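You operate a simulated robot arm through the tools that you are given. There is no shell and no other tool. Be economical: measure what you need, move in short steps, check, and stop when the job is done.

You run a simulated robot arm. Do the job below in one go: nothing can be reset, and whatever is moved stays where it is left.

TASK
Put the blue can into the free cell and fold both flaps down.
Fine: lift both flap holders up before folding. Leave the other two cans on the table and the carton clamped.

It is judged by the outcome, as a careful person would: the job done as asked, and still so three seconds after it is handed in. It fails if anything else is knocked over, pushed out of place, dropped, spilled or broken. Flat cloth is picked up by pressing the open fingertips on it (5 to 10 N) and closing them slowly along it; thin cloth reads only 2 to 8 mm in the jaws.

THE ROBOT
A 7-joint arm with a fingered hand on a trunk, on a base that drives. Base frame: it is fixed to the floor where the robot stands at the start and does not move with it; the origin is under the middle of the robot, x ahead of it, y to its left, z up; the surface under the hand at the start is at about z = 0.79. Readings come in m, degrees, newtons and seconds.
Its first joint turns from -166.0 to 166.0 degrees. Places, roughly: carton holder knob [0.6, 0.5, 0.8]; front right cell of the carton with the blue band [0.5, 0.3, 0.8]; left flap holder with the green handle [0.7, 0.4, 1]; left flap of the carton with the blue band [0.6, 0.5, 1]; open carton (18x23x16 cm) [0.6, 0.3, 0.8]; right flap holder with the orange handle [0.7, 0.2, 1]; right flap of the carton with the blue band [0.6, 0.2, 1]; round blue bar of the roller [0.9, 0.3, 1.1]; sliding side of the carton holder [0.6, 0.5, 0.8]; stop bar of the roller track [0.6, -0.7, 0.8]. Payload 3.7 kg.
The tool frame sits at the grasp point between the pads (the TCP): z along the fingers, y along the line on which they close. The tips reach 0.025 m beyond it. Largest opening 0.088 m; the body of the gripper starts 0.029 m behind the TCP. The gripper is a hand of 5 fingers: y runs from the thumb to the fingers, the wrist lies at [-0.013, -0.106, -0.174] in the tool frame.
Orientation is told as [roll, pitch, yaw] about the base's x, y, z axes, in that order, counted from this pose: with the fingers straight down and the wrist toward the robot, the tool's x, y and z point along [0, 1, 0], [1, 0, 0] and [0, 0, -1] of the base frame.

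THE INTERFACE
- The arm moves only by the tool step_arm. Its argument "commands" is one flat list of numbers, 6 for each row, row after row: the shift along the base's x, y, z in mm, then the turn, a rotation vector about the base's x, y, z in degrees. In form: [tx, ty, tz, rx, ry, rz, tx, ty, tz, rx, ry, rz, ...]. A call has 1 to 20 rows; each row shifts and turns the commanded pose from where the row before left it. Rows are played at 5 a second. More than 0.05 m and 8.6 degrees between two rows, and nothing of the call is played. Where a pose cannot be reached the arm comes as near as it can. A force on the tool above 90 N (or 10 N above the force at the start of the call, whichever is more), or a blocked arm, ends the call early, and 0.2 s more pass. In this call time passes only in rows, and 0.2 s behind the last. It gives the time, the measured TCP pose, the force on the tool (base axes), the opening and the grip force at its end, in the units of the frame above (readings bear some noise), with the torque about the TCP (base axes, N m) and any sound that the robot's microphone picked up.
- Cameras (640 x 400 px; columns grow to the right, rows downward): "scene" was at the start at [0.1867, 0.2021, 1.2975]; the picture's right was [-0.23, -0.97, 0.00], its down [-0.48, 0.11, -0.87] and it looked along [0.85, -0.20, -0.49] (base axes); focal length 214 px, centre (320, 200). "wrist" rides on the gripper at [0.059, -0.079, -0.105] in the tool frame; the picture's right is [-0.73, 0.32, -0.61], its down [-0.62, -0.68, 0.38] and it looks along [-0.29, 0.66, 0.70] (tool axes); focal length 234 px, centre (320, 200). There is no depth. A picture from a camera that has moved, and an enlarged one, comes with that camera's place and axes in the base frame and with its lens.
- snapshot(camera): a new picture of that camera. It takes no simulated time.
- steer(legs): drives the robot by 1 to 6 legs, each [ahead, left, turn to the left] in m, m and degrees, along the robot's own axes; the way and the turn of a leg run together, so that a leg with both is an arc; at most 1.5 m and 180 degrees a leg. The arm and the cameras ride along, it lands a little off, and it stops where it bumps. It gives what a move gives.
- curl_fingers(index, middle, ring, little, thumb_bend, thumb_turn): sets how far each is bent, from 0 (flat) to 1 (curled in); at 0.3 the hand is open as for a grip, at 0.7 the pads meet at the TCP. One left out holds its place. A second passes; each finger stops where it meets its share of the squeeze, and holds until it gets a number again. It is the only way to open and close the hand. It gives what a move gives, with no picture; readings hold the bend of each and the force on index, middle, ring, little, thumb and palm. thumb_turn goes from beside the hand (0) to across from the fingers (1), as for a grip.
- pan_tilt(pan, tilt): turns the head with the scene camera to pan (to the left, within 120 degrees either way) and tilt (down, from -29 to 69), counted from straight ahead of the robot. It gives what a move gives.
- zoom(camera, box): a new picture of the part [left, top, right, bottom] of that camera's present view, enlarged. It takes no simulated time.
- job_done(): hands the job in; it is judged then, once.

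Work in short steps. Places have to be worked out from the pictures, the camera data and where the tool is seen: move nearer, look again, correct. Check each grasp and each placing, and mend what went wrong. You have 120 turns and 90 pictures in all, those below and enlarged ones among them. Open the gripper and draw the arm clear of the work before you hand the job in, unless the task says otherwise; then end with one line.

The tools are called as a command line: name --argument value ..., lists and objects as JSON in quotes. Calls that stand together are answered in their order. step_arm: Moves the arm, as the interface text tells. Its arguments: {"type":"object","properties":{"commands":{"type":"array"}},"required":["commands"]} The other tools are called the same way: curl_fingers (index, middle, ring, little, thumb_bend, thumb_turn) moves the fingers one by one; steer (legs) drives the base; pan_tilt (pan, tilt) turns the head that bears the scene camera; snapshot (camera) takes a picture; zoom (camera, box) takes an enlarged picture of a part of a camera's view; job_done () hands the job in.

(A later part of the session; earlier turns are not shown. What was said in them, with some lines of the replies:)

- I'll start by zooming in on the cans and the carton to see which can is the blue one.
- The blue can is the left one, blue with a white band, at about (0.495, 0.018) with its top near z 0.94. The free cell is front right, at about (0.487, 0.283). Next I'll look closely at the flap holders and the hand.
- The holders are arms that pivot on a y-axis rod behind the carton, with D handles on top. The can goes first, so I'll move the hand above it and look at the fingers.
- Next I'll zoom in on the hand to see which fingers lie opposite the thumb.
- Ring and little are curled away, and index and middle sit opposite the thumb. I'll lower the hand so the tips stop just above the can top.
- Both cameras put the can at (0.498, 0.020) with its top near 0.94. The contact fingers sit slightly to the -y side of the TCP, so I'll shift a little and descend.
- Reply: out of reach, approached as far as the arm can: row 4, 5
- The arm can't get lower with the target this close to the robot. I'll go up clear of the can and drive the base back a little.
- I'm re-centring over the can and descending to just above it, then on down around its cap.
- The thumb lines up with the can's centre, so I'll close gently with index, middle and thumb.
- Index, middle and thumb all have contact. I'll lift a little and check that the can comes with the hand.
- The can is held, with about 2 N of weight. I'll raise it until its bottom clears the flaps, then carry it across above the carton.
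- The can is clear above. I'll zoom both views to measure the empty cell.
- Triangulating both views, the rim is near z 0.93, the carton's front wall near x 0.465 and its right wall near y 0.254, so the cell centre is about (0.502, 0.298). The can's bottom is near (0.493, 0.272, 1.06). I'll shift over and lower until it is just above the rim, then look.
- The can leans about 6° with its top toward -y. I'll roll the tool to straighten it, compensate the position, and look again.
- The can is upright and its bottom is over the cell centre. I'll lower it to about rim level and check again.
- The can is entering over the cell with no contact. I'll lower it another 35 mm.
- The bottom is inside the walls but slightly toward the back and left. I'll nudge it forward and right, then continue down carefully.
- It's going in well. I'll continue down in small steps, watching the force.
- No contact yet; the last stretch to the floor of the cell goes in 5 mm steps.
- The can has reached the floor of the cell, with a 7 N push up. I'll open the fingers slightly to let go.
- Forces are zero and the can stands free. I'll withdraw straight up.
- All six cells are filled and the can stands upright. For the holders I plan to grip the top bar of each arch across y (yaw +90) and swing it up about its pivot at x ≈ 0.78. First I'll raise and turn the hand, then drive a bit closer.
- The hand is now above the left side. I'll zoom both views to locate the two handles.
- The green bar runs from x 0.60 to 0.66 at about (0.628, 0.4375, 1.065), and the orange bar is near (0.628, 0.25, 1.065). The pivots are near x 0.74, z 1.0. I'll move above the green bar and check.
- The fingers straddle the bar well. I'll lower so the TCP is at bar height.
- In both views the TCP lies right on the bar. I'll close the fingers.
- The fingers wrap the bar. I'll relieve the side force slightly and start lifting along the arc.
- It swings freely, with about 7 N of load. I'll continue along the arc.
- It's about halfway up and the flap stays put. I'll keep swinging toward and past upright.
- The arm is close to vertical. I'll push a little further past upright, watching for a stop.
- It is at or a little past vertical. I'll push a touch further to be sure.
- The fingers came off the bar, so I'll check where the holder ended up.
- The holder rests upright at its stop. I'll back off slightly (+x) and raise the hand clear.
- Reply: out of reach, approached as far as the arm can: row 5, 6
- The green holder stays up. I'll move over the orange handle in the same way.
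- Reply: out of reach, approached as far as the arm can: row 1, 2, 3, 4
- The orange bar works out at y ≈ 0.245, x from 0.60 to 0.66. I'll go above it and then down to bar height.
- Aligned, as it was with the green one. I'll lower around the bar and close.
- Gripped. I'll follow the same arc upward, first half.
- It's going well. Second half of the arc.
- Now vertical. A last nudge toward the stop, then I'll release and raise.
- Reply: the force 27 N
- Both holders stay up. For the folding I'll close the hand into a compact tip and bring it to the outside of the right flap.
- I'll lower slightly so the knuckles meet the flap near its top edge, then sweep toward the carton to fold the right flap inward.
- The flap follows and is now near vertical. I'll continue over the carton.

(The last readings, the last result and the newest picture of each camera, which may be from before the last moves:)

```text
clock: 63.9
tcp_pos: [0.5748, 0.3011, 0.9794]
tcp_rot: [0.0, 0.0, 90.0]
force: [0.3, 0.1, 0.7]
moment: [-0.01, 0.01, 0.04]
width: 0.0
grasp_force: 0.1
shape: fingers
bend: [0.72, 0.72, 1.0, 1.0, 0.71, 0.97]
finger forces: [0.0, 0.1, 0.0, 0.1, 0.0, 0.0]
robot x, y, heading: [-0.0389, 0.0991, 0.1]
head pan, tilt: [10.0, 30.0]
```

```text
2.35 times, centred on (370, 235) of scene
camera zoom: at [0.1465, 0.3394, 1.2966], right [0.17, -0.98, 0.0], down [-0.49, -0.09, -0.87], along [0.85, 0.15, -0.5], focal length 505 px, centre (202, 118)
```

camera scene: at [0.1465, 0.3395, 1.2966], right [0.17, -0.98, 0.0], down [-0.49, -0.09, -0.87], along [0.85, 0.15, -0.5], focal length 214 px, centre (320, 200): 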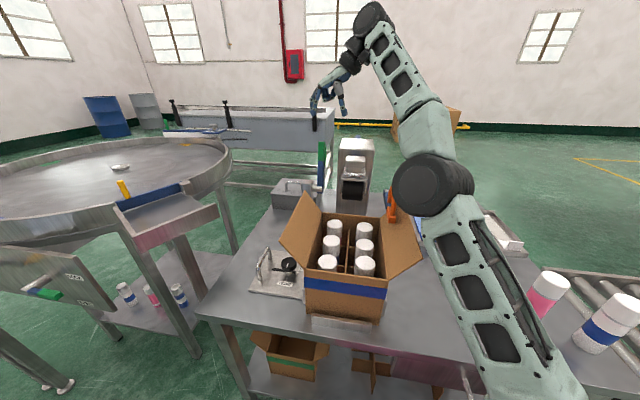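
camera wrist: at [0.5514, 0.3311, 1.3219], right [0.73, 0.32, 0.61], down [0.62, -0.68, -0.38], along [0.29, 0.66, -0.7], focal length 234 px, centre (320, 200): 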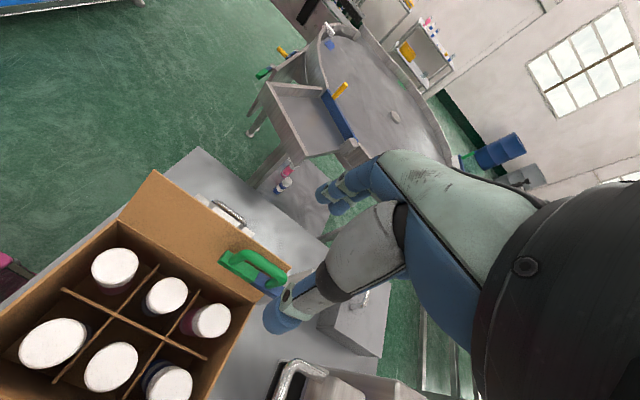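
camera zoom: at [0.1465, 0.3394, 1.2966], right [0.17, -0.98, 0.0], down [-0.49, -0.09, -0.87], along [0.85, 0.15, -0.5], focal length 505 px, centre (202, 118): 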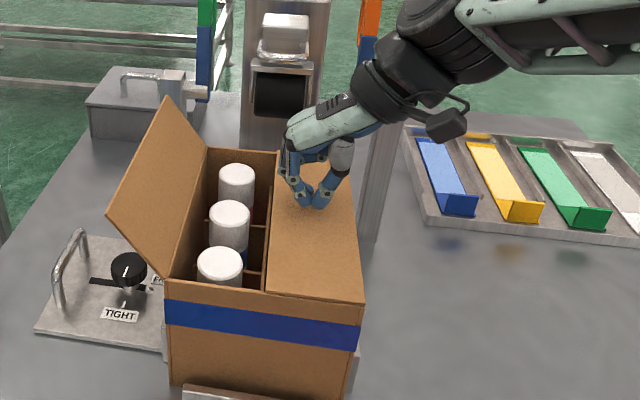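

The flap is nearly down. I'll press it gently flat, stopping on contact.

step_arm --commands '[0, 3, -8, 0, 0, 0, 0, 2, -7, 0, 0, 0, 0, 0, -6, 0, 0, 0, 0, 0, -4, 0, 0, 0]'

step_arm --commands '[0, 0, -4, 0, 0, 0, 0, 0, -4, 0, 0, 0]'

zoom --camera "scene" --box '[290, 170, 410, 270]'

```text
clock: 64.8
tcp_pos: [0.5793, 0.3071, 0.9686]
tcp_rot: [-1.1, -0.6, 89.5]
force: [-2.1, -9.3, 38.9]
moment: [-0.55, 0.37, 0.05]
width: 0.0
grasp_force: 19.9
shape: fingers
bend: [0.72, 0.72, 1.0, 1.0, 0.73, 0.96]
finger forces: [0.0, 0.0, 0.1, 0.0, 39.3, 0.0]
robot x, y, heading: [-0.0388, 0.1032, -0.3]
head pan, tilt: [10.0, 30.0]
stopped in row 4: the force on the tool passed its limit at 99 N (the readings are from after the stop); the commanded pose is now the measured one
```

```text
clock: 65.3
tcp_pos: [0.5816, 0.306, 0.9686]
tcp_rot: [-1.5, -1.1, 89.3]
force: [-3.9, -8.8, 37.4]
moment: [-0.41, 0.35, 0.03]
width: 0.0
grasp_force: 19.0
shape: fingers
bend: [0.72, 0.72, 1.0, 1.0, 0.74, 0.95]
finger forces: [0.1, 0.0, 0.0, 0.1, 37.3, 0.0]
robot x, y, heading: [-0.0419, 0.0988, -0.2]
head pan, tilt: [10.0, 30.0]
stopped in row 2: the force on the tool passed its limit at 95 N (the readings are from after the stop); the commanded pose is now the measured one
```

```text
4.00 times, centred on (350, 220) of scene
camera zoom: at [0.1457, 0.3382, 1.2969], right [0.17, -0.99, 0.0], down [-0.49, -0.09, -0.87], along [0.85, 0.15, -0.5], focal length 858 px, centre (200, 120)
```

zoom: 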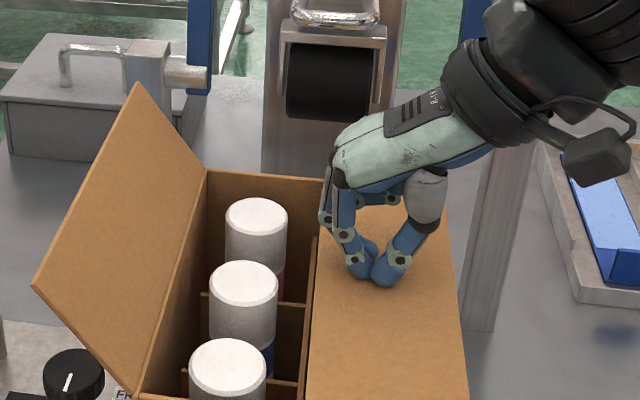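

The flap is down flat and resting firmly. I pressed harder than needed, so I'll lift the hand and see whether it stays.

step_arm --commands '[0, 0, 10, 0, 0, 0, 0, 0, 20, 1.5, 1, 0, 0, 0, 40, 0, 0, 0, 0, 0, 40, 0, 0, 0, 0, 0, 40, 0, 0, 0, 0, 0, 30, 0, 0, 0]'

zoom --camera "scene" --box '[270, 170, 430, 290]'

```text
clock: 66.7
tcp_pos: [0.5828, 0.3051, 1.1457]
tcp_rot: [-0.1, -2.3, 89.5]
force: [-0.4, 0.1, -0.4]
moment: [0.01, -0.01, 0.02]
width: 0.0
grasp_force: 0.0
shape: fingers
bend: [0.72, 0.72, 1.0, 1.0, 0.71, 0.97]
finger forces: [0.1, 0.0, 0.1, 0.1, 0.0, 0.1]
robot x, y, heading: [-0.0436, 0.1019, -0.1]
head pan, tilt: [10.0, 30.0]
```

```text
3.33 times, centred on (350, 230) of scene
camera zoom: at [0.1467, 0.3389, 1.2966], right [0.17, -0.99, 0.0], down [-0.49, -0.09, -0.87], along [0.85, 0.15, -0.5], focal length 715 px, centre (220, 100)
```

zoom: 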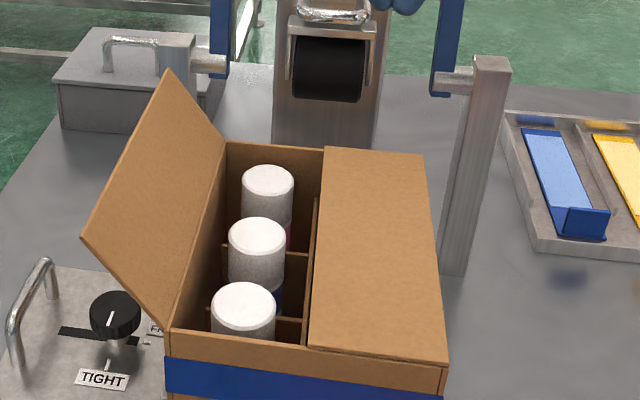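

The right flap stays flat. For the left flap I'll go over to its outer side at height, then down.

step_arm --commands '[0, 35, 5, 0, 2, 0, 0, 40, 0, 0, 0, 0, 0, 40, 0, 0, 0, 0, 0, 40, 0, 0, 0, 0, 0, 40, 0, 0, 0, 0, 0, 40, 0, 0, 0, 0, 0, 35, 0, 0, 0, 0, 0, 0, -35, 0, 0, 0, 0, 0, -35, 0, 0, 0, 0, 0, -35, 0, 0, 0, 0, 0, -35, 0, 0, 0, 0, 0, -35, 0, 0, 0]'

zoom --camera "scene" --box '[210, 130, 410, 290]'

```text
clock: 69.3
tcp_pos: [0.5796, 0.5759, 0.975]
tcp_rot: [1.8, -2.3, 89.3]
force: [0.2, 0.5, -0.4]
moment: [-0.02, -0.03, 0.0]
width: 0.0
grasp_force: 0.1
shape: fingers
bend: [0.72, 0.72, 1.0, 1.0, 0.71, 0.97]
finger forces: [0.0, 0.1, 0.0, 0.0, 0.1, 0.0]
robot x, y, heading: [-0.0395, 0.0998, -0.0]
head pan, tilt: [10.0, 30.0]
```

```text
2.50 times, centred on (310, 210) of scene
camera zoom: at [0.1466, 0.3389, 1.2966], right [0.17, -0.99, 0.0], down [-0.49, -0.09, -0.87], along [0.85, 0.15, -0.5], focal length 536 px, centre (345, 175)
```

zoom: 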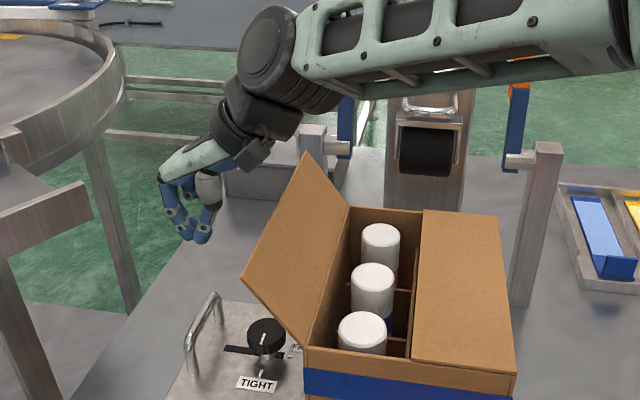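

Clear outside the left flap. I'll sweep toward the carton to bring it upright.

step_arm --commands '[0, -20, -12, 0, 0, 0, 0, -25, 0, 0, 0, 0, 0, -15, 0, 0, 0, 0, 0, -15, 0, 0, 0, 0, 0, -12, 2, 0, 0, 0, 0, -12, 2, 0, 0, 0]'

zoom --camera "scene" --box '[210, 130, 410, 290]'

```text
clock: 70.7
tcp_pos: [0.5811, 0.4758, 0.967]
tcp_rot: [1.8, -2.4, 89.2]
force: [-0.2, 0.2, -0.6]
moment: [0.03, -0.02, 0.0]
width: 0.0
grasp_force: 0.1
shape: fingers
bend: [0.72, 0.72, 1.0, 1.0, 0.71, 0.97]
finger forces: [0.0, 0.0, 0.0, 0.1, 0.0, 0.0]
robot x, y, heading: [-0.0418, 0.1022, -0.0]
head pan, tilt: [10.0, 30.0]
```

```text
2.50 times, centred on (310, 210) of scene
camera zoom: at [0.1467, 0.3389, 1.2966], right [0.17, -0.99, 0.0], down [-0.49, -0.09, -0.87], along [0.85, 0.15, -0.5], focal length 536 px, centre (345, 175)
```

zoom: 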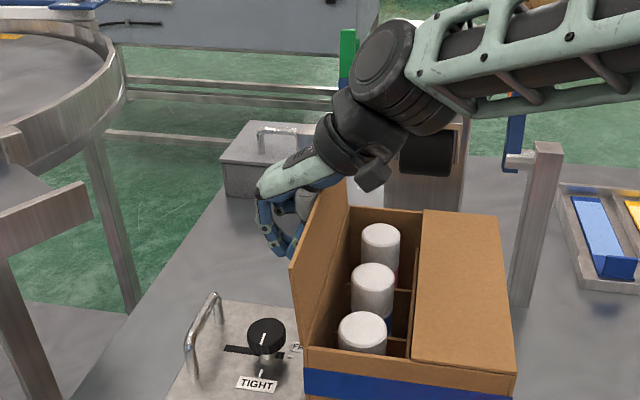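

The left flap is coming up. I'll continue over the rim, slightly higher.

step_arm --commands '[0, -12, 4, 0, 0, 0, 0, -12, 4, 0, 0, 0, 0, -12, 4, 0, 0, 0, 0, -12, 2, 0, 0, 0, 0, -12, 0, 0, 0, 0, 0, -12, 0, 0, 0, 0]'

zoom --camera "scene" --box '[210, 130, 410, 290]'

```text
clock: 72.1
tcp_pos: [0.5823, 0.4056, 0.982]
tcp_rot: [1.8, -2.3, 89.2]
force: [-0.2, -0.6, 0.8]
moment: [0.0, -0.01, -0.01]
width: 0.0001
grasp_force: 0.1
shape: fingers
bend: [0.72, 0.72, 1.0, 1.0, 0.71, 0.97]
finger forces: [0.1, 0.1, 0.0, 0.0, 0.0, 0.0]
robot x, y, heading: [-0.0435, 0.1006, -0.0]
head pan, tilt: [10.0, 30.0]
```

```text
2.50 times, centred on (310, 210) of scene
camera zoom: at [0.1466, 0.3389, 1.2966], right [0.17, -0.99, 0.0], down [-0.49, -0.09, -0.87], along [0.85, 0.15, -0.5], focal length 536 px, centre (345, 175)
```

zoom: 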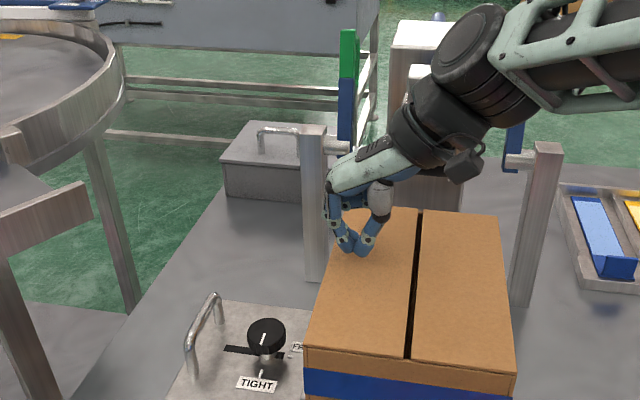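

The left flap is almost flat. I'll press gently further in, a few millimetres at a time.

step_arm --commands '[0, -12, 0, 0, 0, 0, 0, -6, -3, 0, 0, 0, 0, 0, -3, 0, 0, 0, 0, 0, -3, 0, 0, 0]'

```text
clock: 73.1
tcp_pos: [0.58, 0.3876, 0.9718]
tcp_rot: [1.8, -2.3, 89.3]
force: [0.7, 0.3, -0.3]
moment: [0.0, 0.02, -0.04]
width: 0.0001
grasp_force: 0.0
shape: fingers
bend: [0.72, 0.72, 1.0, 1.0, 0.71, 0.97]
finger forces: [0.0, 0.0, 0.0, 0.0, 0.0, 0.0]
robot x, y, heading: [-0.04, 0.1007, -0.2]
head pan, tilt: [10.0, 30.0]
```

step_arm --commands '[0, 0, -2, 0, 0, 0, 0, 0, -1, 0, 0, 0]'

zoom --camera "scene" --box '[280, 180, 390, 280]'

```text
clock: 73.7
tcp_pos: [0.5799, 0.3871, 0.9695]
tcp_rot: [1.8, -2.3, 89.3]
force: [0.1, -1.2, 6.0]
moment: [-0.1, 0.03, 0.02]
width: 0.0
grasp_force: 3.2
shape: fingers
bend: [0.72, 0.72, 1.0, 1.0, 0.71, 0.97]
finger forces: [0.1, 0.0, 0.1, 0.1, 7.0, 0.0]
robot x, y, heading: [-0.0405, 0.0976, -0.3]
head pan, tilt: [10.0, 30.0]
```

```text
4.00 times, centred on (335, 230) of scene
camera zoom: at [0.1465, 0.3388, 1.2966], right [0.17, -0.99, 0.0], down [-0.49, -0.09, -0.87], along [0.85, 0.15, -0.5], focal length 858 px, centre (260, 80)
```

zoom: 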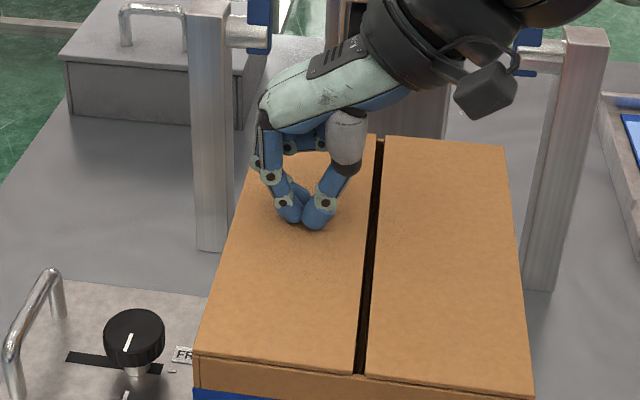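

It's flat, with 6 N of contact. I'll raise the hand, draw it back clear to the robot's right, and open it.

step_arm --commands '[0, 0, 10, 0, 0, 0, 0, 0, 25, 0, 0, 0, 0, 0, 40, 0, 0, 0, 0, 0, 45, 0, 0, 0, 0, 0, 45, 0, 0, 0, 0, 0, 45, 0, 0, 0, 0, -40, 20, 0, 0, 0, 0, -45, 0, 0, 0, 0, 0, -45, 0, 0, 0, 0, 0, -45, 0, 0, 0, 0, 0, -45, 0, 0, 0, 0, 0, -45, 0, 0, 0, 0, 0, -45, 0, 0, 0, 0]'

curl_fingers --index 0.3 --middle 0.3 --ring 0.3 --little 0.3 --thumb_bend 0.3

snapshot --camera "scene"

zoom --camera "scene" --box '[260, 130, 430, 290]'

```text
clock: 76.5
tcp_pos: [0.5823, 0.0788, 1.1998]
tcp_rot: [1.9, -2.4, 89.4]
force: [1.0, -0.6, 0.0]
moment: [0.0, -0.03, -0.01]
width: 0.0002
grasp_force: 0.1
shape: fingers
bend: [0.72, 0.72, 1.0, 1.0, 0.71, 0.97]
finger forces: [0.0, 0.0, 0.0, 0.1, 0.0, 0.0]
robot x, y, heading: [-0.0422, 0.1019, -0.2]
head pan, tilt: [10.0, 30.0]
```

```text
clock: 77.5
tcp_pos: [0.5832, 0.0777, 1.201]
tcp_rot: [1.7, -2.3, 89.3]
force: [-0.4, 1.0, 0.0]
moment: [0.0, 0.04, -0.03]
width: 0.0843
grasp_force: 0.2
shape: fingers
bend: [0.3, 0.3, 0.3, 0.3, 0.3, 0.97]
finger forces: [0.0, 0.1, 0.0, 0.1, 0.0, 0.0]
robot x, y, heading: [-0.0417, 0.1, -0.0]
head pan, tilt: [10.0, 30.0]
```

```text
15 pictures are left
camera scene: at [0.1467, 0.3389, 1.2966], right [0.17, -0.99, 0.0], down [-0.49, -0.09, -0.87], along [0.85, 0.15, -0.5], focal length 214 px, centre (320, 200)
```

scene: 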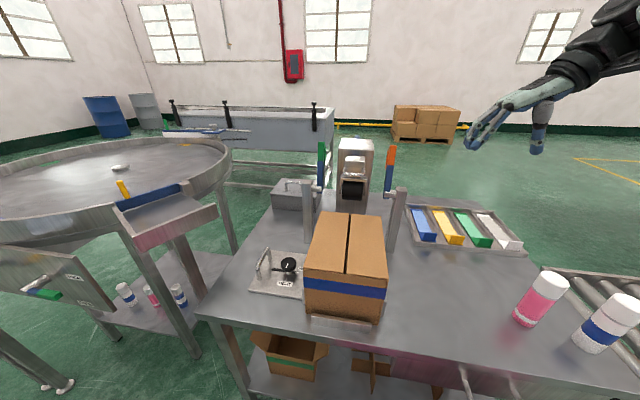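

```text
2.50 times, centred on (345, 210) of scene
camera zoom: at [0.1467, 0.3389, 1.2966], right [0.17, -0.99, 0.0], down [-0.49, -0.09, -0.87], along [0.85, 0.15, -0.5], focal length 536 px, centre (258, 175)
```

zoom: 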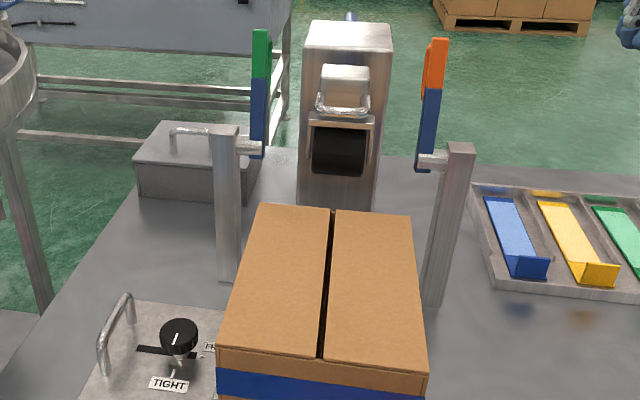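

Both flaps lie flat and both holders are up. The knob still points to TIGHT, and the pink and white cans stand where they were. The hand is open and clear, so I'm handing in.

job_done

```text
The job is handed in.
```

The blue can is standing in the free front right cell, both flap holders are up, and both flaps lie flat. The carton is still clamped and the other two cans are untouched on the table. While pressing the right flap down I briefly pushed too hard (about 99 N); nothing in the later pictures looks damaged.
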